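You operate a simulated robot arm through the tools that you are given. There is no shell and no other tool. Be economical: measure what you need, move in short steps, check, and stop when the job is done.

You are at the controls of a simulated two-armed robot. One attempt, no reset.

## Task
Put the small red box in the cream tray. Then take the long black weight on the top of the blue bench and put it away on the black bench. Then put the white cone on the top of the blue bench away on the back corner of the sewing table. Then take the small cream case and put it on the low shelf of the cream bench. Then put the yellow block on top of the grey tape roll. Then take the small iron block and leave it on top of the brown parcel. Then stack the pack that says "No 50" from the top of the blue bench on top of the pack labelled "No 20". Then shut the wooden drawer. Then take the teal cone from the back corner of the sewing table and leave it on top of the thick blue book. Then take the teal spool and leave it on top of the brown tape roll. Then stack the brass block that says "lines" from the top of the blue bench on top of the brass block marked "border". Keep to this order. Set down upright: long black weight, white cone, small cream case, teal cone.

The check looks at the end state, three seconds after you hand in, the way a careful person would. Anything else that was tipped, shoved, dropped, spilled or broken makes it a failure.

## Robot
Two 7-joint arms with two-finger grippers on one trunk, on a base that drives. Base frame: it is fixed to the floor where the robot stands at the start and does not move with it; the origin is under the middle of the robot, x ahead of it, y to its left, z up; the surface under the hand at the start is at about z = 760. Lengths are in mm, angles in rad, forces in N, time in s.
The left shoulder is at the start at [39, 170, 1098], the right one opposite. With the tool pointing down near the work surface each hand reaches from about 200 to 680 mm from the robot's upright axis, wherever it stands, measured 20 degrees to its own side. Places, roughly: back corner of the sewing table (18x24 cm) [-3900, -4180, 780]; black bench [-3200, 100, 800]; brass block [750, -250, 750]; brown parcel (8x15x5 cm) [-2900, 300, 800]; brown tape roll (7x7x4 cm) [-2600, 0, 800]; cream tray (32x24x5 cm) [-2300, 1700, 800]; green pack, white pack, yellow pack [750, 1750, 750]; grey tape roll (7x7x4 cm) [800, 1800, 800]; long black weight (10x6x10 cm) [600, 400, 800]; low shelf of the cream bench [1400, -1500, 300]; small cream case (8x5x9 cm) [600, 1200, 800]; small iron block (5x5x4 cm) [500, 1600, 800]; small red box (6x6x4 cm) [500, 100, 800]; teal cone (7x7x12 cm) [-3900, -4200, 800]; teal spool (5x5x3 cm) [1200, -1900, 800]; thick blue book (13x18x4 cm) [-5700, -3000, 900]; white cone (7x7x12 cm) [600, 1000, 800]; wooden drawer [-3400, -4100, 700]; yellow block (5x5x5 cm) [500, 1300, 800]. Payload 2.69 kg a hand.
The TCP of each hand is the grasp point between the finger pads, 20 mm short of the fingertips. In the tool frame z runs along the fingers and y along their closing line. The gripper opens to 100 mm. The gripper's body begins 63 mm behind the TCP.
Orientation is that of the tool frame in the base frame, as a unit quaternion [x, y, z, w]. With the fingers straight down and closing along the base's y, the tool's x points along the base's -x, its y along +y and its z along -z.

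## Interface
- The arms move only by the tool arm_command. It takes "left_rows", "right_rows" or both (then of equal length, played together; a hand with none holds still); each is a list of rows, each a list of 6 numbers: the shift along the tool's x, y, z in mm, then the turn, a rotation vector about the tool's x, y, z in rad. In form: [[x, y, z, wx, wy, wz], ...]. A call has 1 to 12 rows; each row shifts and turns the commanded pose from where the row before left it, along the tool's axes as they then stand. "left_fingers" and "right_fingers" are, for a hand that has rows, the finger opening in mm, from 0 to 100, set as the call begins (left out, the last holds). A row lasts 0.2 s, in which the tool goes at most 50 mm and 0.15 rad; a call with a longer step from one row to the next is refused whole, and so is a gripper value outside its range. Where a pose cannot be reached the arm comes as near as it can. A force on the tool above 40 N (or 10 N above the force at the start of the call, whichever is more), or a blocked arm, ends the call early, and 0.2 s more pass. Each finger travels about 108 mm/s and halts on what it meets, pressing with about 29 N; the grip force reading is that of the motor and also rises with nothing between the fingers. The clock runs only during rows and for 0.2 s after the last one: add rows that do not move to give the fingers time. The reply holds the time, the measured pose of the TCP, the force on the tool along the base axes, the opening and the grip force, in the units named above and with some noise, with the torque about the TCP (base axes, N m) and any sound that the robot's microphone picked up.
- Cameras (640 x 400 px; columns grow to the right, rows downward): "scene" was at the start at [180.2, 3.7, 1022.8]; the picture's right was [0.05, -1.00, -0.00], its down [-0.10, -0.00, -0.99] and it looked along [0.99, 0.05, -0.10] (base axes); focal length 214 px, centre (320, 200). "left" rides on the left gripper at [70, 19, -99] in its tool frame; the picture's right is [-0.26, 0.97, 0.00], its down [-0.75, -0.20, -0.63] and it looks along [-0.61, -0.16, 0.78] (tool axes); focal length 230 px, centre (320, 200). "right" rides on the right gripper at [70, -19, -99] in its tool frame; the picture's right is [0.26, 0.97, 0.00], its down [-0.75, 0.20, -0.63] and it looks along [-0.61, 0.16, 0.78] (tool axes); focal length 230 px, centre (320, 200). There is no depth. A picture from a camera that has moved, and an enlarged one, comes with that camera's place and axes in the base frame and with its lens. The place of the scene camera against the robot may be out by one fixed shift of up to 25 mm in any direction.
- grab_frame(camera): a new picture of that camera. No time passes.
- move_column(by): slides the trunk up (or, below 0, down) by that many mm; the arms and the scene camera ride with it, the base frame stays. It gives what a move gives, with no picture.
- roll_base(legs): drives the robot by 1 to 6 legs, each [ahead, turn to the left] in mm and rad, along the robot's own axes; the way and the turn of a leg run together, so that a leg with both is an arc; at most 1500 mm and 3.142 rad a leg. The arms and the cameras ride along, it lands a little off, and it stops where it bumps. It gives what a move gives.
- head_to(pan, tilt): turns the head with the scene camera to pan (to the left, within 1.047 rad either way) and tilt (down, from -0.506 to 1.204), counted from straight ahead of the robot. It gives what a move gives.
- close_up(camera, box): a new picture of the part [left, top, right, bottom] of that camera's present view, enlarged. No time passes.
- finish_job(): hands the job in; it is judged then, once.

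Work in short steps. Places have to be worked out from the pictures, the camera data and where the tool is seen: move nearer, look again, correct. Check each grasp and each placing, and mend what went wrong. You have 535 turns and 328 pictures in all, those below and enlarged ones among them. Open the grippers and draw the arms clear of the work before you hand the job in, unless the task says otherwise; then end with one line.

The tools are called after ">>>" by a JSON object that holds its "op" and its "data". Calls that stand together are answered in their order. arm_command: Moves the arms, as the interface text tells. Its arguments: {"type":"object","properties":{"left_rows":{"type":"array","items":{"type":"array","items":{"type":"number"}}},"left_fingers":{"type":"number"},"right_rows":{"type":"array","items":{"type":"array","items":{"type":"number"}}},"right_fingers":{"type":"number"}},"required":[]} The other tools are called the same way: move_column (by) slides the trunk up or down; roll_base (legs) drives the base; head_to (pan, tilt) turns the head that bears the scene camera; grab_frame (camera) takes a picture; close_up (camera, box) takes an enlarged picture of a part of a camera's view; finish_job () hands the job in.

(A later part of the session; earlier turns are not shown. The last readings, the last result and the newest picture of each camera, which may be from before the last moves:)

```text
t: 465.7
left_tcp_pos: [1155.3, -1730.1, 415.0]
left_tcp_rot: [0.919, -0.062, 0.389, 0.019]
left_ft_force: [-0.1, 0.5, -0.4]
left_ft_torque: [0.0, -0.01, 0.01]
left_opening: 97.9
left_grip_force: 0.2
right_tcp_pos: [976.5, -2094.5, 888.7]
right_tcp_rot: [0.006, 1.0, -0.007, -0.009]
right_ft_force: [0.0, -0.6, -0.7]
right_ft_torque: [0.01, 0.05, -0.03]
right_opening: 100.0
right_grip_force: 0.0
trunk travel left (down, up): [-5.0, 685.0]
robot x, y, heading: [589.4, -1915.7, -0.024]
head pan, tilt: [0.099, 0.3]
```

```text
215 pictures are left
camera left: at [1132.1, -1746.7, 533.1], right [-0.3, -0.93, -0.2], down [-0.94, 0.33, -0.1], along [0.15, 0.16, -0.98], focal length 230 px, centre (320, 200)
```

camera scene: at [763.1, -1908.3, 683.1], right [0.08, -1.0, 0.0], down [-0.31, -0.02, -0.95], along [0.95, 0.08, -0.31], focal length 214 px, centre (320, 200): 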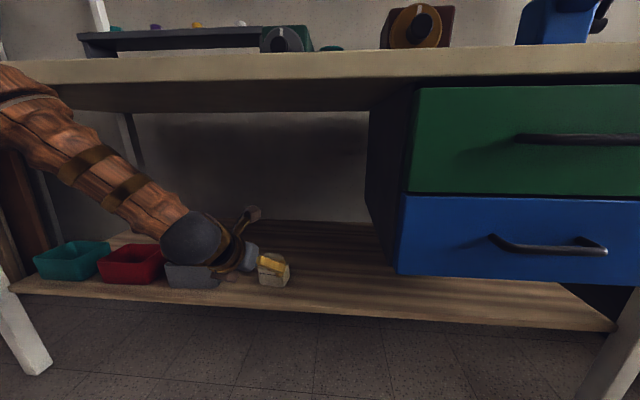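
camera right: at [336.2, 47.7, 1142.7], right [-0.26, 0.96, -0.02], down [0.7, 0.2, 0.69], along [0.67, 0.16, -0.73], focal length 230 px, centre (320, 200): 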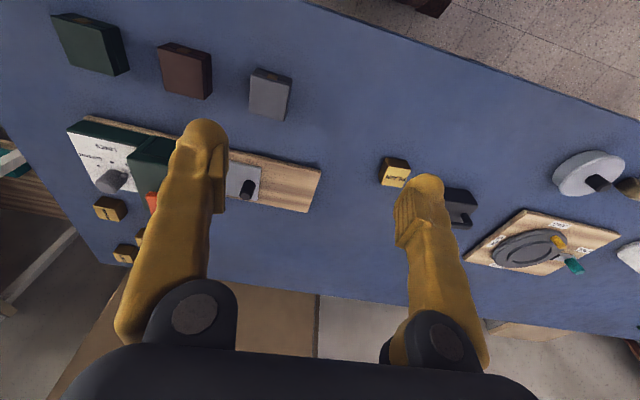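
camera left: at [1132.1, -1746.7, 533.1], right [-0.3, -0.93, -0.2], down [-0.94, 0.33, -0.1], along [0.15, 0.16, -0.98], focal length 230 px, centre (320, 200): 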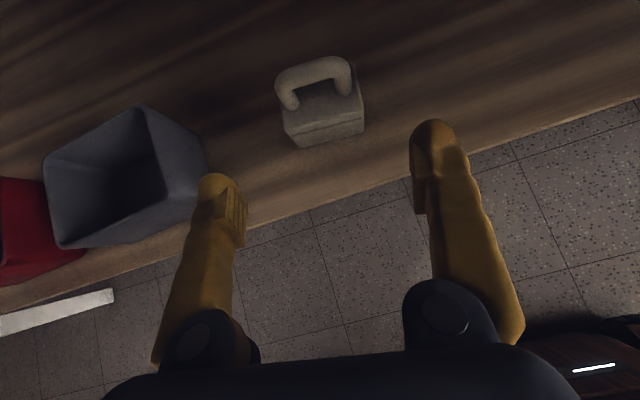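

The case stands upright on the low shelf. I back away, raise the trunk and restore the left hand to vertical.

>>> {"op": "arm_command", "data": {"left_rows": [[10, 0, -10, 0, 0, 0], [0, 0, -10, 0, 0, 0], [0, 0, 0, 0, 0, 0]], "right_rows": [[-20, 0, 0, 0, -0.015, 0], [-30, 0, 0, 0, 0, 0], [-20, 0, 0, 0, 0, 0]]}}

>>> {"op": "roll_base", "data": {"legs": [[-550, 0]]}}

>>> {"op": "move_column", "data": {"by": 320}}

>>> {"op": "arm_command", "data": {"left_rows": [[0, 0, -20, 0, 0, -0.14], [0, 0, -20, 0, 0, -0.143], [20, 0, -20, 0, 0, -0.143], [20, 0, -20, 0, 0, -0.143], [20, 0, -10, 0, 0, -0.143], [20, 0, 0, 0, 0, -0.143], [0, 0, 0, 0, 0, -0.143], [0, 0, 0, 0, 0, -0.143], [0, 0, 0, 0, 0, -0.143], [0, 0, 0, 0, 0, -0.143], [0, 0, 0, 0, 0, -0.143]]}}

```text
t: 466.5
left_tcp_pos: [1148.6, -1730.5, 434.0]
left_tcp_rot: [0.919, -0.061, 0.39, 0.019]
left_ft_force: [0.0, -0.1, 0.1]
left_ft_torque: [0.0, 0.01, -0.03]
left_opening: 98.1
left_grip_force: 0.1
right_tcp_pos: [1041.0, -2094.7, 909.6]
right_tcp_rot: [0.006, 1.0, -0.009, 0.024]
right_ft_force: [0.3, -0.1, -0.3]
right_ft_torque: [0.01, 0.04, 0.02]
right_opening: 100.0
right_grip_force: 0.0
trunk travel left (down, up): [-5.0, 685.0]
robot x, y, heading: [591.4, -1915.9, -0.017]
head pan, tilt: [0.099, 0.3]
```

```text
t: 469.7
left_tcp_pos: [601.0, -1721.7, 432.4]
left_tcp_rot: [0.919, -0.066, 0.389, 0.021]
left_ft_force: [1.2, 0.2, 0.5]
left_ft_torque: [-0.01, 0.02, -0.02]
left_opening: 98.3
left_grip_force: 0.1
right_tcp_pos: [489.8, -2086.8, 910.5]
right_tcp_rot: [0.011, 1.0, -0.008, 0.025]
right_ft_force: [0.0, 0.2, 0.9]
right_ft_torque: [0.01, 0.0, 0.02]
right_opening: 100.1
right_grip_force: 0.1
trunk travel left (down, up): [-5.0, 685.0]
robot x, y, heading: [37.2, -1899.6, -0.03]
head pan, tilt: [0.099, 0.3]
```

```text
t: 472.8
left_tcp_pos: [594.8, -1722.4, 763.0]
left_tcp_rot: [0.916, -0.066, 0.396, 0.022]
left_ft_force: [-0.6, 0.0, -0.7]
left_ft_torque: [0.02, 0.01, -0.04]
left_opening: 97.9
left_grip_force: 0.0
right_tcp_pos: [475.9, -2085.8, 1237.5]
right_tcp_rot: [0.011, 0.999, -0.009, 0.032]
right_ft_force: [-0.3, 0.7, -0.4]
right_ft_torque: [-0.01, 0.02, 0.01]
right_opening: 100.1
right_grip_force: 0.1
trunk travel left (down, up): [-325.0, 365.0]
robot x, y, heading: [39.0, -1900.4, -0.027]
head pan, tilt: [0.099, 0.3]
```

```text
t: 475.2
left_tcp_pos: [582.9, -1684.0, 876.3]
left_tcp_rot: [0.694, 0.601, 0.264, 0.295]
left_ft_force: [0.5, -0.1, 0.0]
left_ft_torque: [-0.02, 0.03, -0.01]
left_opening: 98.0
left_grip_force: 0.0
right_tcp_pos: [476.7, -2084.4, 1237.7]
right_tcp_rot: [0.011, 0.999, -0.008, 0.032]
right_ft_force: [-0.6, 0.4, -0.5]
right_ft_torque: [-0.04, 0.02, 0.0]
right_opening: 100.1
right_grip_force: 0.0
trunk travel left (down, up): [-325.0, 365.0]
robot x, y, heading: [33.9, -1900.7, -0.028]
head pan, tilt: [0.099, 0.3]
```

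>>> {"op": "arm_command", "data": {"left_rows": [[0, 0, 0, 0, 0, -0.143], [0, 0, 0, 0, 0, -0.143], [0, 0, 0, 0, 0, -0.143], [0, 0, 0, 0, 0, -0.143], [0, 0, 0, 0, 0, -0.143], [0, 0, 0, 0, 0, -0.143], [0, 0, 0, 0, 0, -0.143], [0, 0, 0, 0, 0, -0.143], [0, 0, 0, 0, 0, -0.143], [0, 0, 0, 0, 0, -0.143], [0, 0, 0, 0, 0, -0.14]], "right_rows": [[0, 0, 15, 0, 0.03, 0], [0, 0, 25, 0, 0.03, 0], [0, 0, 25, 0, 0, 0], [0, 0, 25, 0, 0, 0], [0, 0, 25, 0, 0, 0], [0, 0, 25, 0, 0, 0], [0, 0, 15, 0, 0, 0], [0, 0, 0, 0, 0, 0], [0, 0, 0, 0, 0, 0], [0, 0, 0, 0, 0, 0], [0, 0, 0, 0, 0, 0]]}}

>>> {"op": "arm_command", "data": {"left_rows": [[-10, 0, -20, 0.0, 0.1, 0], [-10, 0, -20, 0, 0.13, 0], [0, 0, -25, 0, 0.13, 0], [0, 0, -25, 0, 0.13, 0], [0, 0, -25, 0, 0.13, 0], [0, 0, -25, 0, 0.13, 0], [0, 0, -20, 0, 0.05, 0]]}}

```text
t: 477.6
left_tcp_pos: [583.6, -1683.9, 874.1]
left_tcp_rot: [0.066, 0.916, -0.022, 0.396]
left_ft_force: [-0.2, 0.1, -0.6]
left_ft_torque: [-0.01, 0.02, -0.01]
left_opening: 98.2
left_grip_force: 0.0
right_tcp_pos: [480.1, -2088.4, 1080.4]
right_tcp_rot: [0.01, 1.0, -0.008, 0.002]
right_ft_force: [-0.2, 0.3, 0.0]
right_ft_torque: [-0.02, 0.01, -0.01]
right_opening: 100.0
right_grip_force: 0.0
trunk travel left (down, up): [-325.0, 365.0]
robot x, y, heading: [39.2, -1899.0, -0.029]
head pan, tilt: [0.099, 0.3]
```

```text
t: 479.2
left_tcp_pos: [528.4, -1680.0, 1032.3]
left_tcp_rot: [0.071, 0.997, 0.008, 0.006]
left_ft_force: [-0.6, 0.0, 0.7]
left_ft_torque: [-0.02, 0.05, -0.01]
left_opening: 98.1
left_grip_force: 0.0
right_tcp_pos: [479.1, -2088.4, 1082.1]
right_tcp_rot: [0.011, 1.0, -0.01, 0.002]
right_ft_force: [0.1, 0.3, -0.3]
right_ft_torque: [0.02, -0.01, 0.0]
right_opening: 100.0
right_grip_force: 0.1
trunk travel left (down, up): [-325.0, 365.0]
robot x, y, heading: [39.3, -1898.3, -0.029]
head pan, tilt: [0.099, 0.3]
```

Now back to the blue bench for the yellow block: drive to about (−250,1120), then face it.

>>> {"op": "roll_base", "data": {"legs": [[0, 1.696], [1010, 0], [1010, 0], [1010, 0], [0, -1.667]]}}

>>> {"op": "head_to", "data": {"pan": 0.5, "tilt": 0.35}}

>>> {"op": "grab_frame", "data": {"camera": "scene"}}

```text
t: 502.7
left_tcp_pos: [102.6, 1372.0, 1030.0]
left_tcp_rot: [0.047, 0.999, 0.008, 0.007]
left_ft_force: [-0.2, -0.7, 0.5]
left_ft_torque: [0.01, 0.01, -0.01]
left_opening: 98.1
left_grip_force: 0.0
right_tcp_pos: [72.7, 961.6, 1080.5]
right_tcp_rot: [-0.013, 1.0, -0.008, 0.002]
right_ft_force: [-0.2, -0.1, -0.7]
right_ft_torque: [0.02, 0.01, 0.01]
right_opening: 99.9
right_grip_force: 0.1
trunk travel left (down, up): [-325.0, 365.0]
robot x, y, heading: [-375.5, 1138.5, 0.025]
head pan, tilt: [0.099, 0.3]
```

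```text
t: 503.6
left_tcp_pos: [87.4, 1373.4, 1038.4]
left_tcp_rot: [0.047, 0.999, 0.008, 0.015]
left_ft_force: [0.8, -0.8, -0.1]
left_ft_torque: [0.01, 0.02, -0.01]
left_opening: 98.0
left_grip_force: 0.0
right_tcp_pos: [56.7, 962.1, 1087.8]
right_tcp_rot: [-0.014, 1.0, -0.009, 0.01]
right_ft_force: [0.8, 0.5, -0.2]
right_ft_torque: [-0.01, 0.04, 0.0]
right_opening: 99.9
right_grip_force: 0.1
trunk travel left (down, up): [-325.0, 365.0]
robot x, y, heading: [-378.6, 1140.6, 0.019]
head pan, tilt: [0.499, 0.351]
```

```text
214 pictures are left
camera scene: at [-208.7, 1185.9, 998.4], right [0.5, -0.87, -0.01], down [-0.32, -0.17, -0.93], along [0.81, 0.47, -0.36], focal length 214 px, centre (320, 200)
```

scene: 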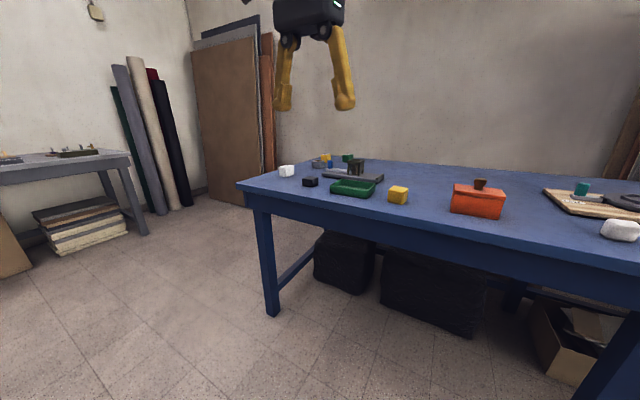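

>>> {"op": "close_up", "data": {"camera": "scene", "box": [230, 130, 430, 230]}}

```text
3.20 times, centred on (330, 180) of scene
camera zoom: at [-208.7, 1185.9, 998.4], right [0.5, -0.87, -0.01], down [-0.32, -0.17, -0.93], along [0.81, 0.47, -0.36], focal length 686 px, centre (288, 264)
```

zoom: 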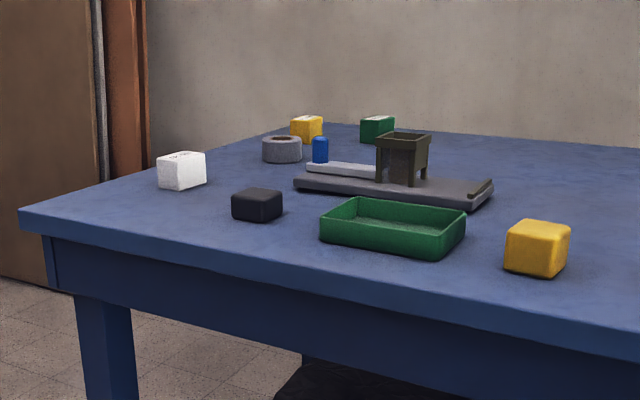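

The grey tape roll is at ≈(725,1740), best reached from the bench's north end. First the yellow block: drive forward to x≈20.

>>> {"op": "roll_base", "data": {"legs": [[0, -0.02], [390, 0]]}}

>>> {"op": "arm_command", "data": {"left_rows": [[0, -10, 10, 0, 0.015, -0.05], [10, -20, 20, 0, 0.01, -0.045], [10, -20, 25, 0, 0, 0], [0, -20, 25, 0, 0, 0], [0, -15, 25, 0, 0, 0]], "left_fingers": 100}}

>>> {"op": "grab_frame", "data": {"camera": "left"}}

```text
t: 506.4
left_tcp_pos: [482.5, 1359.7, 1038.9]
left_tcp_rot: [0.059, 0.998, 0.008, 0.015]
left_ft_force: [0.8, -0.2, 0.4]
left_ft_torque: [-0.04, 0.04, 0.02]
left_opening: 97.8
left_grip_force: 0.0
right_tcp_pos: [440.8, 950.8, 1087.2]
right_tcp_rot: [-0.001, 1.0, -0.008, 0.009]
right_ft_force: [0.2, -0.2, -0.6]
right_ft_torque: [0.0, 0.0, 0.02]
right_opening: 100.2
right_grip_force: 0.1
trunk travel left (down, up): [-325.0, 365.0]
robot x, y, heading: [10.1, 1138.7, -0.002]
head pan, tilt: [0.499, 0.351]
```

```text
t: 507.6
left_tcp_pos: [443.3, 1278.1, 938.1]
left_tcp_rot: [0.011, 1.0, 0.007, 0.012]
left_ft_force: [0.7, 0.6, -0.1]
left_ft_torque: [0.0, 0.0, 0.02]
left_opening: 99.9
left_grip_force: 0.0
right_tcp_pos: [423.2, 950.5, 1094.7]
right_tcp_rot: [-0.002, 1.0, -0.008, 0.018]
right_ft_force: [0.9, -0.4, -0.5]
right_ft_torque: [0.03, 0.0, -0.02]
right_opening: 100.1
right_grip_force: 0.1
trunk travel left (down, up): [-325.0, 365.0]
robot x, y, heading: [8.7, 1135.4, 0.001]
head pan, tilt: [0.499, 0.351]
```

```text
212 pictures are left
camera left: at [373.5, 1296.9, 1035.4], right [0.28, 0.96, 0.02], down [0.73, -0.23, 0.64], along [0.62, -0.16, -0.77], focal length 230 px, centre (320, 200)
```

left: 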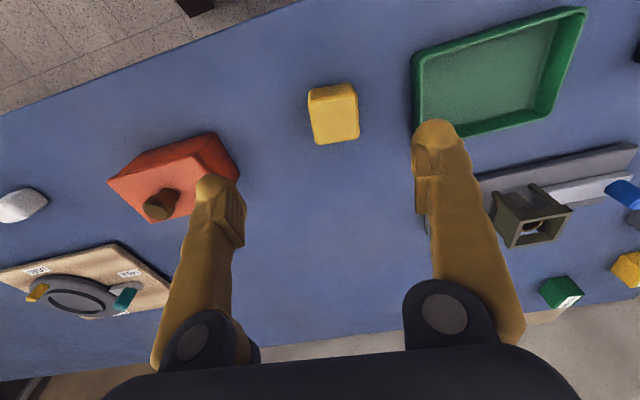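

Yellow block centre ≈(461,1292), yaw −0.07. Align and descend.

>>> {"op": "arm_command", "data": {"left_rows": [[-6, 5, 20, -0.008, 0.02, 0.05], [-6, 5, 25, 0, 0, 0], [-6, 4, 25, 0, 0, 0], [0, 0, 25, 0, 0, 0]], "left_fingers": 85}}

>>> {"op": "grab_frame", "data": {"camera": "left"}}

```text
t: 508.6
left_tcp_pos: [465.1, 1292.7, 844.0]
left_tcp_rot: [0.036, 0.999, 0.012, 0.003]
left_ft_force: [-0.1, 0.6, -0.5]
left_ft_torque: [0.0, 0.01, -0.01]
left_opening: 85.1
left_grip_force: 0.1
right_tcp_pos: [422.5, 950.6, 1096.6]
right_tcp_rot: [-0.001, 1.0, -0.008, 0.018]
right_ft_force: [0.1, 0.6, 0.4]
right_ft_torque: [0.02, 0.02, -0.02]
right_opening: 100.2
right_grip_force: 0.1
trunk travel left (down, up): [-325.0, 365.0]
robot x, y, heading: [14.5, 1138.0, -0.003]
head pan, tilt: [0.499, 0.351]
```

```text
211 pictures are left
camera left: at [397.9, 1314.5, 943.7], right [0.33, 0.94, 0.02], down [0.73, -0.27, 0.63], along [0.6, -0.19, -0.78], focal length 230 px, centre (320, 200)
```

left: 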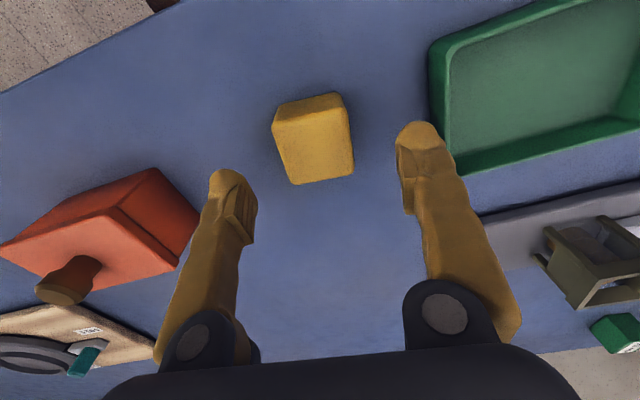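

>>> {"op": "arm_command", "data": {"left_rows": [[5, 3, 15, 0.024, 0, 0], [0, 0, 20, 0, 0, 0], [0, 0, 15, 0, 0, 0], [0, 0, 8, 0, 0, 0], [0, 0, 0, 0, 0, 0]]}}

>>> {"op": "arm_command", "data": {"left_rows": [[0, 0, 0, 0, 0, 0], [0, 0, 0, 0, 0, 0], [0, 0, 0, 0, 0, 0], [0, 0, 0, 0, 0, 0]], "left_fingers": 0}}

>>> {"op": "arm_command", "data": {"left_rows": [[0, 0, -3, 0, 0, 0], [0, 0, -6, 0, 0, 0], [0, 0, -10, 0, 0, 0], [0, 0, -12, 0, 0, 0], [0, 0, -12, 0, 0, 0]]}}

>>> {"op": "grab_frame", "data": {"camera": "left"}}

```text
t: 509.8
left_tcp_pos: [459.7, 1295.5, 787.4]
left_tcp_rot: [0.037, 0.999, 0.0, 0.001]
left_ft_force: [-0.1, 1.0, -0.2]
left_ft_torque: [0.01, -0.01, 0.01]
left_opening: 85.0
left_grip_force: 0.1
right_tcp_pos: [422.9, 951.0, 1093.0]
right_tcp_rot: [-0.001, 1.0, -0.009, 0.018]
right_ft_force: [0.4, -0.2, -0.2]
right_ft_torque: [0.01, -0.01, 0.02]
right_opening: 99.9
right_grip_force: 0.1
trunk travel left (down, up): [-325.0, 365.0]
robot x, y, heading: [12.6, 1140.0, -0.002]
head pan, tilt: [0.499, 0.351]
```

```text
t: 510.8
left_tcp_pos: [460.8, 1295.5, 787.2]
left_tcp_rot: [0.036, 0.999, 0.001, 0.001]
left_ft_force: [0.3, 0.1, -0.6]
left_ft_torque: [-0.01, -0.02, -0.01]
left_opening: 49.1
left_grip_force: 28.7
right_tcp_pos: [422.6, 950.5, 1095.0]
right_tcp_rot: [-0.001, 1.0, -0.008, 0.018]
right_ft_force: [-0.4, 0.2, 0.5]
right_ft_torque: [0.0, 0.02, 0.0]
right_opening: 99.8
right_grip_force: 0.1
trunk travel left (down, up): [-325.0, 365.0]
robot x, y, heading: [11.1, 1137.4, -0.005]
head pan, tilt: [0.499, 0.351]
```

```text
t: 512.0
left_tcp_pos: [459.2, 1298.8, 829.6]
left_tcp_rot: [0.035, 0.999, 0.0, 0.001]
left_ft_force: [-0.4, 0.9, -0.3]
left_ft_torque: [-0.02, 0.01, -0.01]
left_opening: 48.7
left_grip_force: 28.9
right_tcp_pos: [423.4, 951.1, 1095.2]
right_tcp_rot: [-0.001, 1.0, -0.009, 0.018]
right_ft_force: [0.2, 0.0, -0.1]
right_ft_torque: [0.02, 0.0, -0.01]
right_opening: 99.9
right_grip_force: 0.0
trunk travel left (down, up): [-325.0, 365.0]
robot x, y, heading: [11.9, 1138.0, -0.002]
head pan, tilt: [0.499, 0.351]
```

```text
210 pictures are left
camera left: at [392.2, 1321.1, 928.2], right [0.33, 0.95, 0.0], down [0.73, -0.25, 0.63], along [0.6, -0.21, -0.78], focal length 230 px, centre (320, 200)
```

left: 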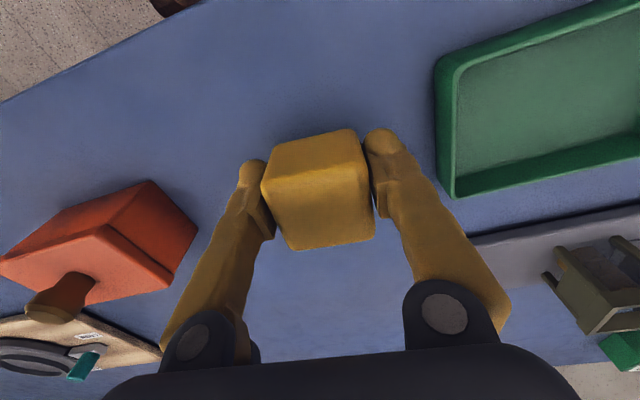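

Yellow block held. Lift, pull back, and go around to the bench's north end.

>>> {"op": "arm_command", "data": {"left_rows": [[0, 0, -20, 0, 0, 0], [0, 0, -30, 0, 0, 0], [-5, 0, -30, 0, 0, 0], [-5, 0, -30, 0, 0, 0], [-5, 0, -30, 0, 0, 0], [-5, 0, -25, 0, 0, 0], [0, 0, -10, 0, 0, 0]], "right_rows": [[-10, 0, 0, 0, 0.018, 0], [-20, 0, 0, 0, 0.018, 0], [-20, 0, 0, 0, 0, 0], [-10, 0, 0, 0, 0, 0], [0, 0, 0, 0, 0, 0], [0, 0, 0, 0, 0, 0], [0, 0, 0, 0, 0, 0]]}}

>>> {"op": "roll_base", "data": {"legs": [[-370, 0], [0, 1.573], [1080, 0], [0, -1.571], [880, 0], [0, -1.571]]}}

>>> {"op": "head_to", "data": {"pan": 0.1, "tilt": 0.5}}

>>> {"op": "grab_frame", "data": {"camera": "scene"}}

```text
t: 513.6
left_tcp_pos: [477.3, 1295.5, 1004.0]
left_tcp_rot: [0.036, 0.999, 0.0, 0.001]
left_ft_force: [-0.4, 0.4, -0.7]
left_ft_torque: [-0.03, 0.03, 0.01]
left_opening: 48.9
left_grip_force: 29.0
right_tcp_pos: [485.1, 950.9, 1095.1]
right_tcp_rot: [-0.001, 1.0, -0.008, 0.0]
right_ft_force: [-1.1, 0.7, 0.4]
right_ft_torque: [0.02, -0.03, -0.05]
right_opening: 100.0
right_grip_force: 0.0
trunk travel left (down, up): [-325.0, 365.0]
robot x, y, heading: [13.0, 1139.4, -0.002]
head pan, tilt: [0.499, 0.351]
```

```text
t: 536.0
left_tcp_pos: [835.2, 1910.1, 1018.7]
left_tcp_rot: [0.553, 0.833, -0.003, 0.015]
left_ft_force: [-1.6, 0.5, -0.7]
left_ft_torque: [-0.04, -0.13, 0.02]
left_opening: 48.9
left_grip_force: 28.9
right_tcp_pos: [531.9, 1748.3, 1106.7]
right_tcp_rot: [0.521, 0.853, -0.012, 0.01]
right_ft_force: [-0.3, 0.7, 0.7]
right_ft_torque: [0.03, -0.1, 0.0]
right_opening: 100.3
right_grip_force: 0.0
trunk travel left (down, up): [-325.0, 365.0]
robot x, y, heading: [514.3, 2234.4, -1.015]
head pan, tilt: [0.499, 0.351]
stopped in leg 6: the robot was blocked; the commanded pose is now the measured one
```

```text
t: 536.8
left_tcp_pos: [839.5, 1912.7, 1019.2]
left_tcp_rot: [0.552, 0.834, -0.005, 0.011]
left_ft_force: [-0.4, 0.3, -1.9]
left_ft_torque: [-0.02, 0.03, 0.0]
left_opening: 48.8
left_grip_force: 28.8
right_tcp_pos: [535.7, 1751.3, 1107.2]
right_tcp_rot: [0.521, 0.853, -0.015, 0.009]
right_ft_force: [0.0, 0.4, 0.1]
right_ft_torque: [-0.03, 0.01, 0.02]
right_opening: 99.8
right_grip_force: 0.1
trunk travel left (down, up): [-325.0, 365.0]
robot x, y, heading: [518.0, 2241.3, -1.013]
head pan, tilt: [0.099, 0.499]
```

```text
209 pictures are left
camera scene: at [617.4, 2092.7, 984.8], right [-0.79, -0.61, 0.0], down [-0.3, 0.39, -0.87], along [0.53, -0.69, -0.49], focal length 214 px, centre (320, 200)
```

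scene: 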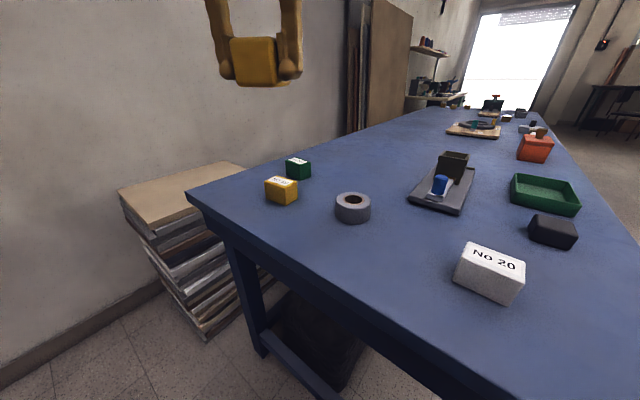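

The base corner probably bumped close to the bench end. I back off 120 mm, finish the turn, and look.

>>> {"op": "roll_base", "data": {"legs": [[-130, 0], [0, -0.557]]}}

>>> {"op": "grab_frame", "data": {"camera": "scene"}}

```text
t: 539.7
left_tcp_pos: [546.1, 1899.9, 1017.5]
left_tcp_rot: [0.763, 0.647, -0.009, 0.011]
left_ft_force: [-0.2, -0.3, -1.0]
left_ft_torque: [-0.03, -0.01, -0.02]
left_opening: 48.8
left_grip_force: 29.2
right_tcp_pos: [202.9, 1926.2, 1106.9]
right_tcp_rot: [0.738, 0.675, -0.016, 0.004]
right_ft_force: [-0.5, -0.9, 0.4]
right_ft_torque: [0.03, 0.02, -0.01]
right_opening: 99.9
right_grip_force: 0.0
trunk travel left (down, up): [-325.0, 365.0]
robot x, y, heading: [448.9, 2347.2, -1.578]
head pan, tilt: [0.099, 0.499]
```

```text
208 pictures are left
camera scene: at [457.4, 2171.1, 984.7], right [-1.0, -0.09, 0.0], down [-0.04, 0.49, -0.87], along [0.08, -0.87, -0.49], focal length 214 px, centre (320, 200)
```

scene: 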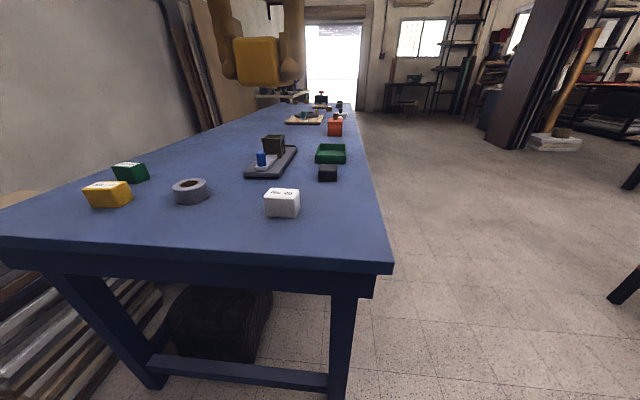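

Bench end is at y≈1930; the tape roll ≈(772,1797). I shift the robot east 170 mm at this safe distance, then approach.

>>> {"op": "roll_base", "data": {"legs": [[0, 1.578], [175, 0], [0, -1.571], [90, 0]]}}

>>> {"op": "grab_frame", "data": {"camera": "left"}}

>>> {"op": "grab_frame", "data": {"camera": "scene"}}

```text
t: 544.6
left_tcp_pos: [914.6, 2440.8, 1035.8]
left_tcp_rot: [0.084, 0.996, 0.006, 0.036]
left_ft_force: [0.4, -0.4, -0.7]
left_ft_torque: [0.09, 0.02, 0.0]
left_opening: 48.8
left_grip_force: 28.9
right_tcp_pos: [884.0, 2101.6, 1117.5]
right_tcp_rot: [0.044, 0.999, -0.008, 0.028]
right_ft_force: [-1.1, -0.9, 0.4]
right_ft_torque: [0.1, -0.06, -0.03]
right_opening: 100.0
right_grip_force: 0.0
trunk travel left (down, up): [-325.0, 365.0]
robot x, y, heading: [505.6, 2343.5, 0.033]
head pan, tilt: [0.099, 0.499]
stopped in leg 2: the robot was blocked; the commanded pose is now the measured one
```

```text
207 pictures are left
camera left: at [843.3, 2470.8, 1130.4], right [0.42, 0.91, 0.04], down [0.66, -0.33, 0.68], along [0.63, -0.26, -0.74], focal length 230 px, centre (320, 200)
```

left: 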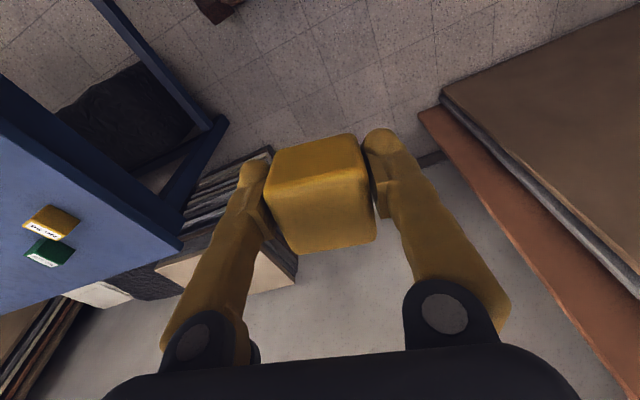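

```text
206 pictures are left
camera scene: at [665.8, 2352.8, 988.1], right [0.13, -0.99, 0.0], down [-0.47, -0.06, -0.88], along [0.87, 0.12, -0.48], focal length 214 px, centre (320, 200)
```

scene: 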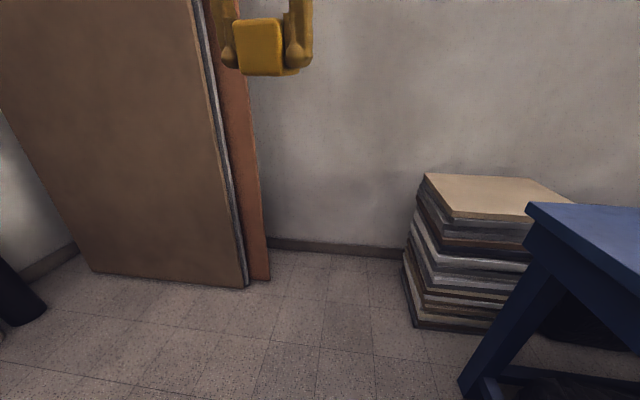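

Right hand had crept in again (<390 mm). Push hands out, then finish the shift.

>>> {"op": "arm_command", "data": {"left_rows": [[-10, 0, 0, 0, 0.035, 0], [-20, 0, 0, 0, 0.035, 0], [-20, 0, 0, 0, 0, 0], [-20, 0, 0, 0, 0, 0]], "right_rows": [[-15, 0, 0, 0, 0.03, 0], [-30, 0, 0, 0, 0.03, 0], [-35, 0, 0, 0, 0, 0], [-30, 0, 0, 0, 0, 0]]}}

>>> {"op": "roll_base", "data": {"legs": [[115, 0], [0, -1.604], [90, 0]]}}

>>> {"op": "grab_frame", "data": {"camera": "left"}}

>>> {"op": "grab_frame", "data": {"camera": "scene"}}

```text
t: 545.6
left_tcp_pos: [990.3, 2433.3, 1034.7]
left_tcp_rot: [0.083, 0.997, 0.007, -0.002]
left_ft_force: [-0.1, 1.0, -0.4]
left_ft_torque: [0.0, -0.01, -0.04]
left_opening: 48.9
left_grip_force: 29.0
right_tcp_pos: [996.6, 2097.2, 1120.7]
right_tcp_rot: [0.043, 0.999, -0.007, -0.001]
right_ft_force: [-0.4, 0.1, 0.7]
right_ft_torque: [-0.04, 0.02, 0.0]
right_opening: 100.1
right_grip_force: 0.0
trunk travel left (down, up): [-325.0, 365.0]
robot x, y, heading: [507.5, 2344.5, 0.027]
head pan, tilt: [0.099, 0.499]
```

```text
t: 551.5
left_tcp_pos: [712.4, 1772.8, 1034.0]
left_tcp_rot: [0.766, 0.643, 0.007, 0.004]
left_ft_force: [-0.7, 0.2, -0.7]
left_ft_torque: [-0.01, -0.05, 0.0]
left_opening: 48.8
left_grip_force: 28.9
right_tcp_pos: [374.0, 1768.0, 1118.7]
right_tcp_rot: [0.74, 0.673, -0.003, -0.007]
right_ft_force: [-0.7, -0.5, 0.1]
right_ft_torque: [-0.01, -0.07, -0.01]
right_opening: 100.0
right_grip_force: 0.1
trunk travel left (down, up): [-325.0, 365.0]
robot x, y, heading: [631.2, 2258.5, -1.545]
head pan, tilt: [0.099, 0.499]
```

```text
205 pictures are left
camera left: at [740.9, 1839.4, 1133.5], right [0.91, -0.42, 0.01], down [-0.34, -0.71, 0.62], along [-0.25, -0.57, -0.78], focal length 230 px, centre (320, 200)
```

left: 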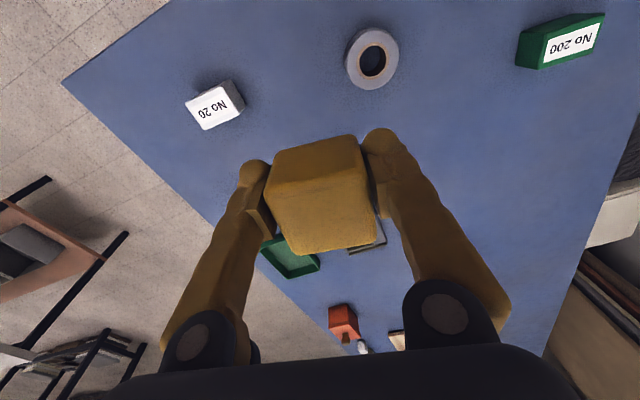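

```text
204 pictures are left
camera scene: at [644.5, 2079.1, 984.7], right [-0.99, -0.12, 0.0], down [-0.06, 0.49, -0.87], along [0.11, -0.86, -0.49], focal length 214 px, centre (320, 200)
```

scene: 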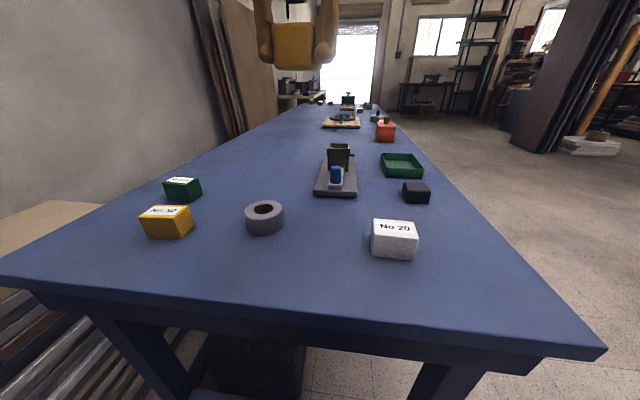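

The tape roll centre computes to ≈(788,1772). Move above it to z≈900 and look again.

>>> {"op": "arm_command", "data": {"left_rows": [[2, 15, 15, 0, 0, 0], [3, 20, 30, 0, 0, 0], [3, 20, 30, 0, 0, 0], [2, 15, 30, 0, 0, 0], [2, 5, 28, 0, 0, 0], [0, 0, 0, 0, 0, 0]]}}

>>> {"op": "grab_frame", "data": {"camera": "left"}}

>>> {"op": "grab_frame", "data": {"camera": "scene"}}

```text
t: 552.9
left_tcp_pos: [789.0, 1785.0, 911.0]
left_tcp_rot: [0.766, 0.642, 0.002, 0.01]
left_ft_force: [0.1, 0.2, -1.4]
left_ft_torque: [0.01, 0.02, 0.02]
left_opening: 48.7
left_grip_force: 28.5
right_tcp_pos: [375.4, 1787.7, 1127.0]
right_tcp_rot: [0.739, 0.673, -0.01, -0.001]
right_ft_force: [0.0, 0.0, -0.2]
right_ft_torque: [-0.01, 0.01, 0.03]
right_opening: 100.0
right_grip_force: 0.0
trunk travel left (down, up): [-325.0, 365.0]
robot x, y, heading: [634.1, 2256.3, -1.548]
head pan, tilt: [0.099, 0.499]
```

```text
203 pictures are left
camera left: at [819.6, 1852.6, 1008.8], right [0.91, -0.42, 0.02], down [-0.34, -0.7, 0.63], along [-0.25, -0.58, -0.77], focal length 230 px, centre (320, 200)
```

left: 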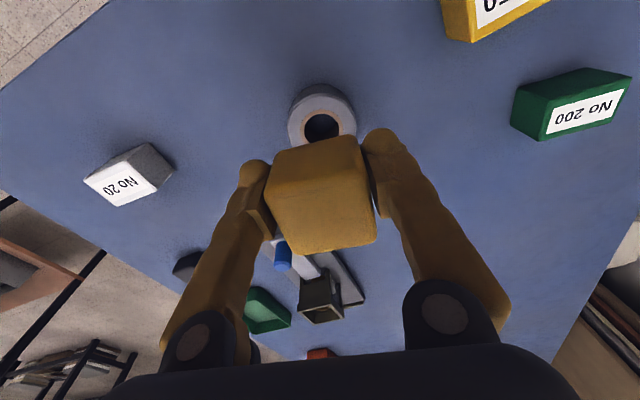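

```text
202 pictures are left
camera scene: at [646.2, 2079.5, 984.8], right [-0.99, -0.13, 0.0], down [-0.06, 0.49, -0.87], along [0.11, -0.86, -0.49], focal length 214 px, centre (320, 200)
```

scene: 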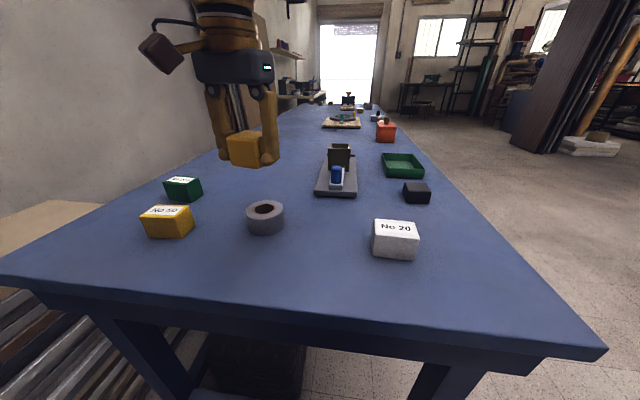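

Roll centre ≈(790,1776); hand needs −9 mm in y. Descend to just above it.

>>> {"op": "arm_command", "data": {"left_rows": [[-5, 1, 15, 0, 0, 0], [-4, 0, 20, 0, 0, 0], [0, 0, 18, 0, 0, 0], [0, 0, 10, 0, 0, 0], [0, 0, 0, 0, 0, 0]]}}

>>> {"op": "grab_frame", "data": {"camera": "left"}}

>>> {"op": "close_up", "data": {"camera": "scene", "box": [180, 110, 340, 250]}}

```text
t: 554.1
left_tcp_pos: [789.6, 1777.0, 847.0]
left_tcp_rot: [0.766, 0.643, 0.002, 0.009]
left_ft_force: [-0.4, -0.2, -1.6]
left_ft_torque: [-0.01, 0.04, -0.03]
left_opening: 48.8
left_grip_force: 28.9
right_tcp_pos: [375.4, 1786.1, 1126.5]
right_tcp_rot: [0.739, 0.673, -0.01, -0.001]
right_ft_force: [0.2, 0.7, -0.2]
right_ft_torque: [0.01, 0.0, 0.01]
right_opening: 100.3
right_grip_force: 0.0
trunk travel left (down, up): [-325.0, 365.0]
robot x, y, heading: [631.1, 2259.1, -1.545]
head pan, tilt: [0.099, 0.499]
```

```text
201 pictures are left
camera left: at [820.6, 1844.5, 945.0], right [0.91, -0.42, 0.02], down [-0.34, -0.7, 0.63], along [-0.25, -0.58, -0.77], focal length 230 px, centre (320, 200)
```

left: 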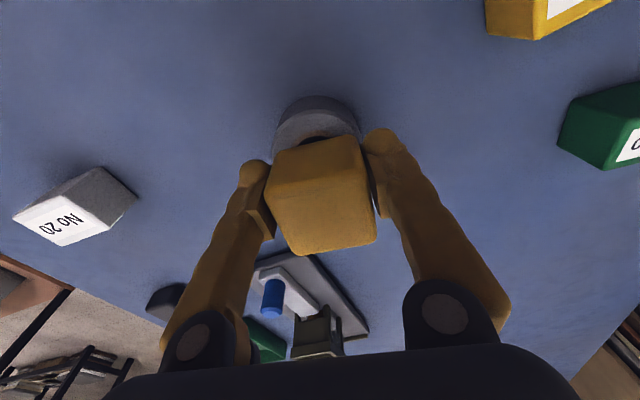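

```text
2.86 times, centred on (260, 180) of scene
camera zoom: at [646.3, 2079.3, 984.7], right [-0.99, -0.13, 0.0], down [-0.06, 0.49, -0.87], along [0.11, -0.86, -0.49], focal length 613 px, centre (491, 257)
```

zoom: 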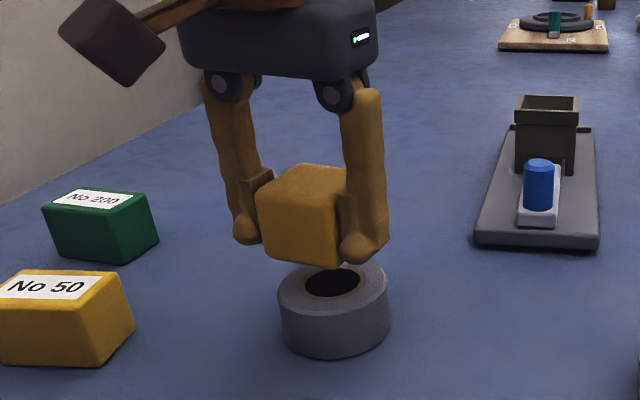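

Both cameras agree within a few mm. Lower gently onto the roll.

>>> {"op": "arm_command", "data": {"left_rows": [[0, -3, 8, 0, 0, 0], [0, 0, 4, 0, 0, 0], [0, 0, 3, 0, 0, 0], [0, 0, 2, 0, 0, 0], [0, 0, 0, 0, 0, 0]]}}

>>> {"op": "arm_command", "data": {"left_rows": [[0, 0, 2, 0, 0, 0], [0, 0, 2, 0, 0, 0], [0, 0, 0, 0, 0, 0]]}}

```text
t: 555.3
left_tcp_pos: [786.6, 1777.7, 829.7]
left_tcp_rot: [0.765, 0.643, 0.002, 0.01]
left_ft_force: [-0.7, 0.2, -1.0]
left_ft_torque: [0.01, 0.0, -0.02]
left_opening: 48.8
left_grip_force: 29.1
right_tcp_pos: [374.3, 1786.3, 1127.9]
right_tcp_rot: [0.74, 0.673, -0.009, 0.0]
right_ft_force: [-0.1, -0.8, -0.7]
right_ft_torque: [-0.01, 0.02, 0.01]
right_opening: 100.0
right_grip_force: 0.1
trunk travel left (down, up): [-325.0, 365.0]
robot x, y, heading: [630.8, 2254.3, -1.544]
head pan, tilt: [0.099, 0.499]
```

```text
t: 556.1
left_tcp_pos: [787.8, 1778.4, 825.6]
left_tcp_rot: [0.766, 0.643, 0.002, 0.01]
left_ft_force: [-0.7, -0.1, -1.2]
left_ft_torque: [-0.01, 0.0, 0.03]
left_opening: 48.9
left_grip_force: 29.1
right_tcp_pos: [375.4, 1786.5, 1126.1]
right_tcp_rot: [0.739, 0.673, -0.009, -0.001]
right_ft_force: [0.3, 0.4, 0.6]
right_ft_torque: [0.0, 0.0, 0.01]
right_opening: 100.1
right_grip_force: 0.0
trunk travel left (down, up): [-325.0, 365.0]
robot x, y, heading: [631.8, 2257.2, -1.546]
head pan, tilt: [0.099, 0.499]
```

>>> {"op": "arm_command", "data": {"left_rows": [[0, 0, 2, 0, 0, 0], [0, 0, 2, 0, 0, 0], [0, 0, 1, 0, 0, 0], [0, 0, 0, 0, 0, 0]]}}

>>> {"op": "close_up", "data": {"camera": "scene", "box": [180, 110, 340, 250]}}

```text
t: 557.1
left_tcp_pos: [788.7, 1777.3, 822.4]
left_tcp_rot: [0.766, 0.643, 0.001, 0.01]
left_ft_force: [-0.8, 0.7, 13.2]
left_ft_torque: [0.23, 0.2, 0.04]
left_opening: 48.7
left_grip_force: 29.2
right_tcp_pos: [373.6, 1787.0, 1127.5]
right_tcp_rot: [0.739, 0.673, -0.009, 0.0]
right_ft_force: [0.4, 0.5, 0.5]
right_ft_torque: [0.01, -0.01, -0.02]
right_opening: 100.0
right_grip_force: 0.0
trunk travel left (down, up): [-325.0, 365.0]
robot x, y, heading: [629.7, 2258.7, -1.544]
head pan, tilt: [0.099, 0.499]
```

```text
2.86 times, centred on (260, 180) of scene
camera zoom: at [646.0, 2080.0, 985.0], right [-0.99, -0.13, 0.0], down [-0.06, 0.49, -0.87], along [0.11, -0.86, -0.49], focal length 613 px, centre (491, 257)
```

zoom: 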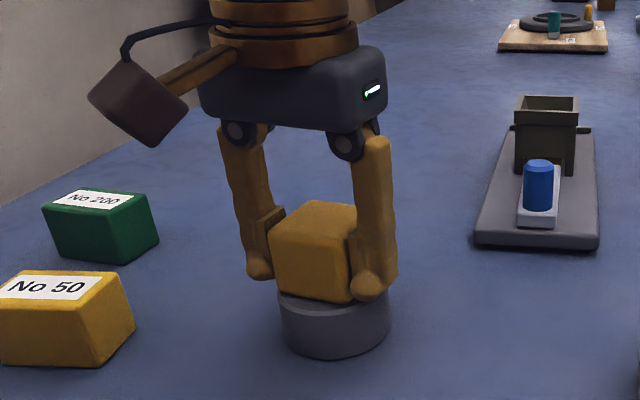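

On the roll but ~9 mm toward +x. I lift 5 mm, shift −8 mm in x, and lower again.

>>> {"op": "arm_command", "data": {"left_rows": [[0, 0, -5, 0, 0, 0], [-1, -8, 0, 0, 0, 0], [0, 0, 3, 0, 0, 0], [0, 0, 2, 0, 0, 0], [0, 0, 0, 0, 0, 0]]}}

>>> {"op": "close_up", "data": {"camera": "scene", "box": [180, 110, 340, 250]}}

```text
t: 558.3
left_tcp_pos: [778.5, 1778.5, 822.3]
left_tcp_rot: [0.766, 0.643, 0.0, 0.01]
left_ft_force: [-1.7, 0.1, 11.8]
left_ft_torque: [0.19, 0.17, 0.0]
left_opening: 49.0
left_grip_force: 29.7
right_tcp_pos: [374.7, 1788.2, 1127.2]
right_tcp_rot: [0.74, 0.673, -0.009, 0.0]
right_ft_force: [-0.4, 0.9, 0.2]
right_ft_torque: [0.0, 0.01, -0.01]
right_opening: 100.1
right_grip_force: 0.1
trunk travel left (down, up): [-325.0, 365.0]
robot x, y, heading: [634.9, 2258.5, -1.544]
head pan, tilt: [0.099, 0.499]
```

```text
2.86 times, centred on (260, 180) of scene
camera zoom: at [645.9, 2080.0, 985.0], right [-0.99, -0.13, 0.0], down [-0.06, 0.49, -0.87], along [0.11, -0.86, -0.49], focal length 613 px, centre (491, 257)
```

zoom: 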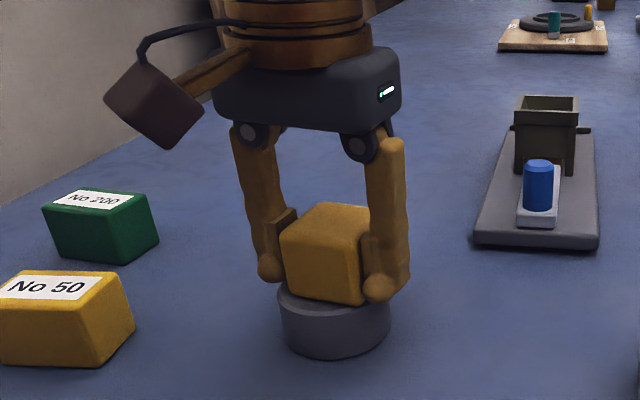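

Centred now. Release and rise.

>>> {"op": "arm_command", "data": {"left_rows": [[0, 0, 0, 0, 0, 0], [0, 0, 0, 0, 0, 0], [0, 0, 0, 0, 0, 0]], "left_fingers": 80}}

>>> {"op": "arm_command", "data": {"left_rows": [[0, 0, -10, 0, 0, 0], [0, 0, -25, 0, 0, 0], [0, 0, -30, 0, 0, 0], [0, 0, -30, 0, 0, 0], [0, -10, -30, 0, 0, 0], [0, -20, -30, 0, 0, 0], [0, -20, -10, 0, 0, 0]]}}

>>> {"op": "grab_frame", "data": {"camera": "scene"}}

```text
t: 559.1
left_tcp_pos: [780.7, 1777.2, 819.9]
left_tcp_rot: [0.765, 0.643, 0.001, 0.01]
left_ft_force: [-0.1, -0.2, -0.5]
left_ft_torque: [-0.01, -0.02, -0.01]
left_opening: 80.1
left_grip_force: 0.1
right_tcp_pos: [375.8, 1786.7, 1127.2]
right_tcp_rot: [0.74, 0.673, -0.009, -0.001]
right_ft_force: [0.8, 0.9, -0.4]
right_ft_torque: [0.0, 0.02, 0.0]
right_opening: 100.1
right_grip_force: 0.1
trunk travel left (down, up): [-325.0, 365.0]
robot x, y, heading: [630.9, 2257.7, -1.545]
head pan, tilt: [0.099, 0.499]
```

```text
t: 560.7
left_tcp_pos: [727.2, 1787.8, 985.4]
left_tcp_rot: [0.766, 0.643, 0.001, 0.01]
left_ft_force: [-0.6, 0.6, 0.0]
left_ft_torque: [-0.01, -0.01, -0.02]
left_opening: 79.9
left_grip_force: 0.1
right_tcp_pos: [375.8, 1786.3, 1127.4]
right_tcp_rot: [0.739, 0.673, -0.009, 0.0]
right_ft_force: [-0.3, -0.5, -0.8]
right_ft_torque: [0.0, -0.03, 0.0]
right_opening: 100.1
right_grip_force: 0.1
trunk travel left (down, up): [-325.0, 365.0]
robot x, y, heading: [631.6, 2257.0, -1.541]
head pan, tilt: [0.099, 0.499]
```

```text
197 pictures are left
camera scene: at [645.9, 2079.3, 984.7], right [-0.99, -0.13, 0.0], down [-0.06, 0.49, -0.87], along [0.11, -0.86, -0.49], focal length 214 px, centre (320, 200)
```

scene: 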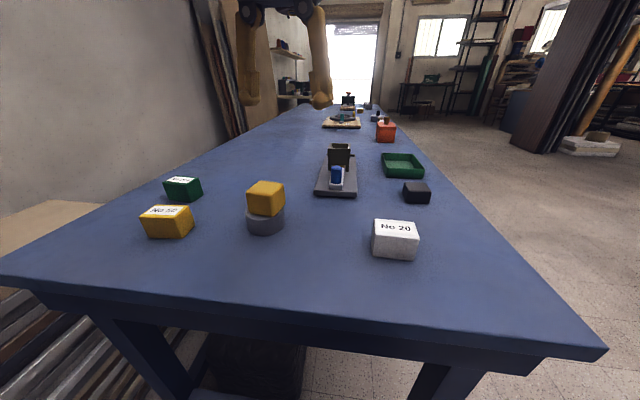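

Yellow block sits on the tape roll. Next, the small iron (black) block ≈(490,1645): I creep forward 55 mm and use the right hand.

>>> {"op": "roll_base", "data": {"legs": [[55, 0]]}}

>>> {"op": "arm_command", "data": {"right_rows": [[-8, 15, 15, 0, 0, 0], [-12, 22, 30, 0, 0, 0], [-14, 22, 35, 0, 0, 0], [-14, 22, 35, 0, 0, 0], [-14, 22, 35, 0, 0, 0], [-10, 15, 30, 0, 0, 0], [-3, 3, 15, 0, 0, 0]]}}

>>> {"op": "grab_frame", "data": {"camera": "right"}}

```text
t: 561.7
left_tcp_pos: [728.9, 1730.7, 983.5]
left_tcp_rot: [0.766, 0.643, 0.003, 0.009]
left_ft_force: [0.1, -0.2, 0.6]
left_ft_torque: [0.05, 0.0, 0.01]
left_opening: 80.2
left_grip_force: 0.1
right_tcp_pos: [375.9, 1728.7, 1125.2]
right_tcp_rot: [0.74, 0.673, -0.008, -0.002]
right_ft_force: [-0.1, -0.8, -0.1]
right_ft_torque: [0.04, -0.01, -0.02]
right_opening: 100.0
right_grip_force: 0.0
trunk travel left (down, up): [-325.0, 365.0]
robot x, y, heading: [631.6, 2202.2, -1.545]
head pan, tilt: [0.099, 0.499]
```

```text
t: 563.3
left_tcp_pos: [729.2, 1748.7, 991.9]
left_tcp_rot: [0.766, 0.642, -0.003, 0.016]
left_ft_force: [-0.8, 0.3, 0.4]
left_ft_torque: [0.0, -0.02, -0.01]
left_opening: 79.8
left_grip_force: 0.1
right_tcp_pos: [487.3, 1658.2, 939.0]
right_tcp_rot: [0.74, 0.673, -0.014, 0.004]
right_ft_force: [-0.5, -0.3, -0.1]
right_ft_torque: [0.01, 0.02, -0.01]
right_opening: 100.0
right_grip_force: 0.1
trunk travel left (down, up): [-325.0, 365.0]
robot x, y, heading: [632.6, 2199.1, -1.544]
head pan, tilt: [0.099, 0.499]
```

```text
196 pictures are left
camera right: at [477.3, 1732.2, 1036.3], right [0.99, 0.16, -0.02], down [0.14, -0.75, 0.65], along [0.09, -0.64, -0.76], focal length 230 px, centre (320, 200)
```

right: 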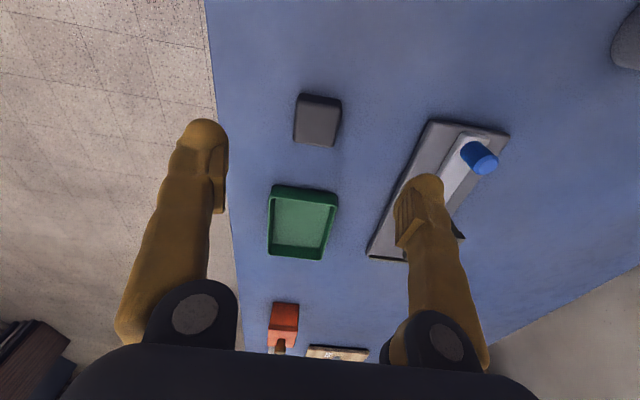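

Iron block centre ≈(485,1636), square to the axes. Align and descend.

>>> {"op": "arm_command", "data": {"right_rows": [[-8, -1, 15, -0.015, 0.025, -0.05], [-8, -1, 25, 0, 0, -0.043], [-6, 0, 25, 0, 0, 0], [0, 0, 25, 0, 0, 0], [0, 0, 10, 0, 0, 0]], "right_fingers": 85}}

>>> {"op": "grab_frame", "data": {"camera": "right"}}

```text
t: 564.5
left_tcp_pos: [729.4, 1748.5, 991.0]
left_tcp_rot: [0.766, 0.643, -0.002, 0.016]
left_ft_force: [-0.3, 0.3, 0.1]
left_ft_torque: [-0.01, 0.02, 0.03]
left_opening: 80.1
left_grip_force: 0.0
right_tcp_pos: [483.6, 1633.0, 838.6]
right_tcp_rot: [0.708, 0.707, 0.0, 0.002]
right_ft_force: [-0.1, 0.1, -1.0]
right_ft_torque: [0.01, 0.02, 0.0]
right_opening: 85.0
right_grip_force: 0.0
trunk travel left (down, up): [-325.0, 365.0]
robot x, y, heading: [633.3, 2203.4, -1.542]
head pan, tilt: [0.099, 0.499]
```

```text
195 pictures are left
camera right: at [466.4, 1704.5, 938.0], right [0.97, 0.26, 0.0], down [0.2, -0.75, 0.63], along [0.16, -0.61, -0.78], focal length 230 px, centre (320, 200)
```

right: 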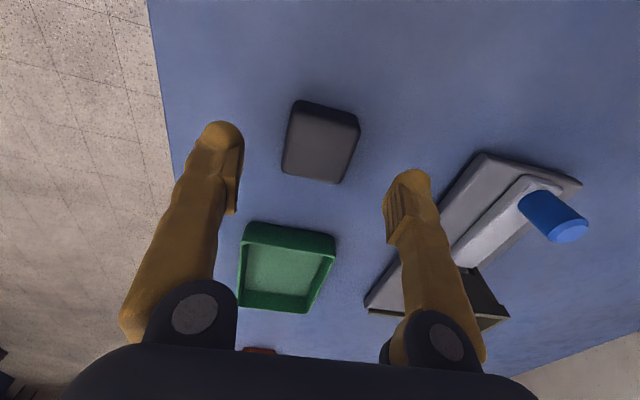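

>>> {"op": "arm_command", "data": {"right_rows": [[5, 0, 15, 0, 0, 0], [0, 0, 20, 0, 0, 0], [0, 0, 12, 0, 0, 0], [0, 0, 7, 0, 0, 0], [0, 0, 0, 0, 0, 0]]}}

>>> {"op": "arm_command", "data": {"right_rows": [[0, 0, 0, 0, 0, 0], [0, 0, 0, 0, 0, 0], [0, 0, 0, 0, 0, 0], [0, 0, 0, 0, 0, 0]], "right_fingers": 0}}

>>> {"op": "arm_command", "data": {"right_rows": [[0, 0, -2, 0, 0, 0], [0, 0, -5, 0, 0, 0], [0, 0, -8, 0, 0, 0], [0, 0, -10, 0, 0, 0], [0, 0, -10, 0, 0, 0]]}}

>>> {"op": "grab_frame", "data": {"camera": "right"}}

```text
t: 565.7
left_tcp_pos: [728.7, 1748.9, 991.1]
left_tcp_rot: [0.766, 0.643, -0.004, 0.016]
left_ft_force: [-1.0, 0.2, 0.2]
left_ft_torque: [-0.02, -0.01, 0.03]
left_opening: 80.4
left_grip_force: 0.1
right_tcp_pos: [483.0, 1639.0, 785.0]
right_tcp_rot: [0.707, 0.707, 0.0, 0.001]
right_ft_force: [0.6, -0.3, -0.6]
right_ft_torque: [-0.04, 0.05, 0.0]
right_opening: 85.0
right_grip_force: 0.0
trunk travel left (down, up): [-325.0, 365.0]
robot x, y, heading: [632.2, 2204.5, -1.543]
head pan, tilt: [0.099, 0.499]
```

```text
t: 566.7
left_tcp_pos: [728.3, 1748.6, 991.5]
left_tcp_rot: [0.766, 0.643, -0.003, 0.016]
left_ft_force: [0.0, -0.6, 0.4]
left_ft_torque: [0.02, -0.01, 0.0]
left_opening: 80.1
left_grip_force: 0.0
right_tcp_pos: [483.8, 1637.2, 785.5]
right_tcp_rot: [0.708, 0.706, 0.0, 0.001]
right_ft_force: [1.4, 0.3, 0.3]
right_ft_torque: [-0.09, -0.06, 0.08]
right_opening: 49.1
right_grip_force: 28.7
trunk travel left (down, up): [-325.0, 365.0]
robot x, y, heading: [631.7, 2200.9, -1.544]
head pan, tilt: [0.099, 0.499]
```

```text
t: 567.9
left_tcp_pos: [728.7, 1748.3, 991.5]
left_tcp_rot: [0.766, 0.643, -0.002, 0.015]
left_ft_force: [-0.7, 0.3, 0.3]
left_ft_torque: [-0.02, 0.0, 0.02]
left_opening: 80.1
left_grip_force: 0.1
right_tcp_pos: [484.0, 1638.1, 820.6]
right_tcp_rot: [0.708, 0.706, 0.001, 0.001]
right_ft_force: [-0.6, 0.0, -6.5]
right_ft_torque: [0.07, 0.0, -0.01]
right_opening: 49.1
right_grip_force: 28.8
trunk travel left (down, up): [-325.0, 365.0]
robot x, y, heading: [632.2, 2201.7, -1.541]
head pan, tilt: [0.099, 0.499]
```

```text
194 pictures are left
camera right: at [465.8, 1708.9, 919.5], right [0.97, 0.26, 0.0], down [0.2, -0.75, 0.63], along [0.16, -0.61, -0.78], focal length 230 px, centre (320, 200)
```

right: 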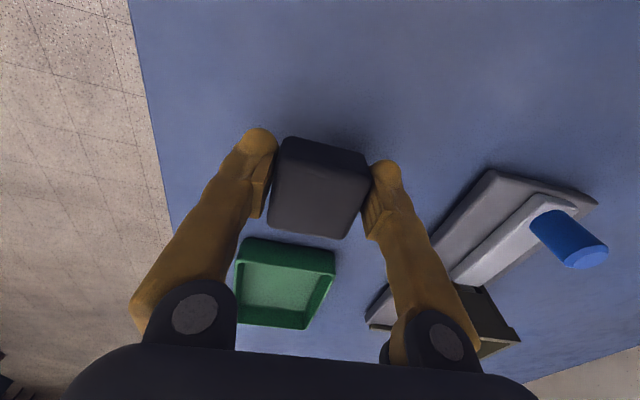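

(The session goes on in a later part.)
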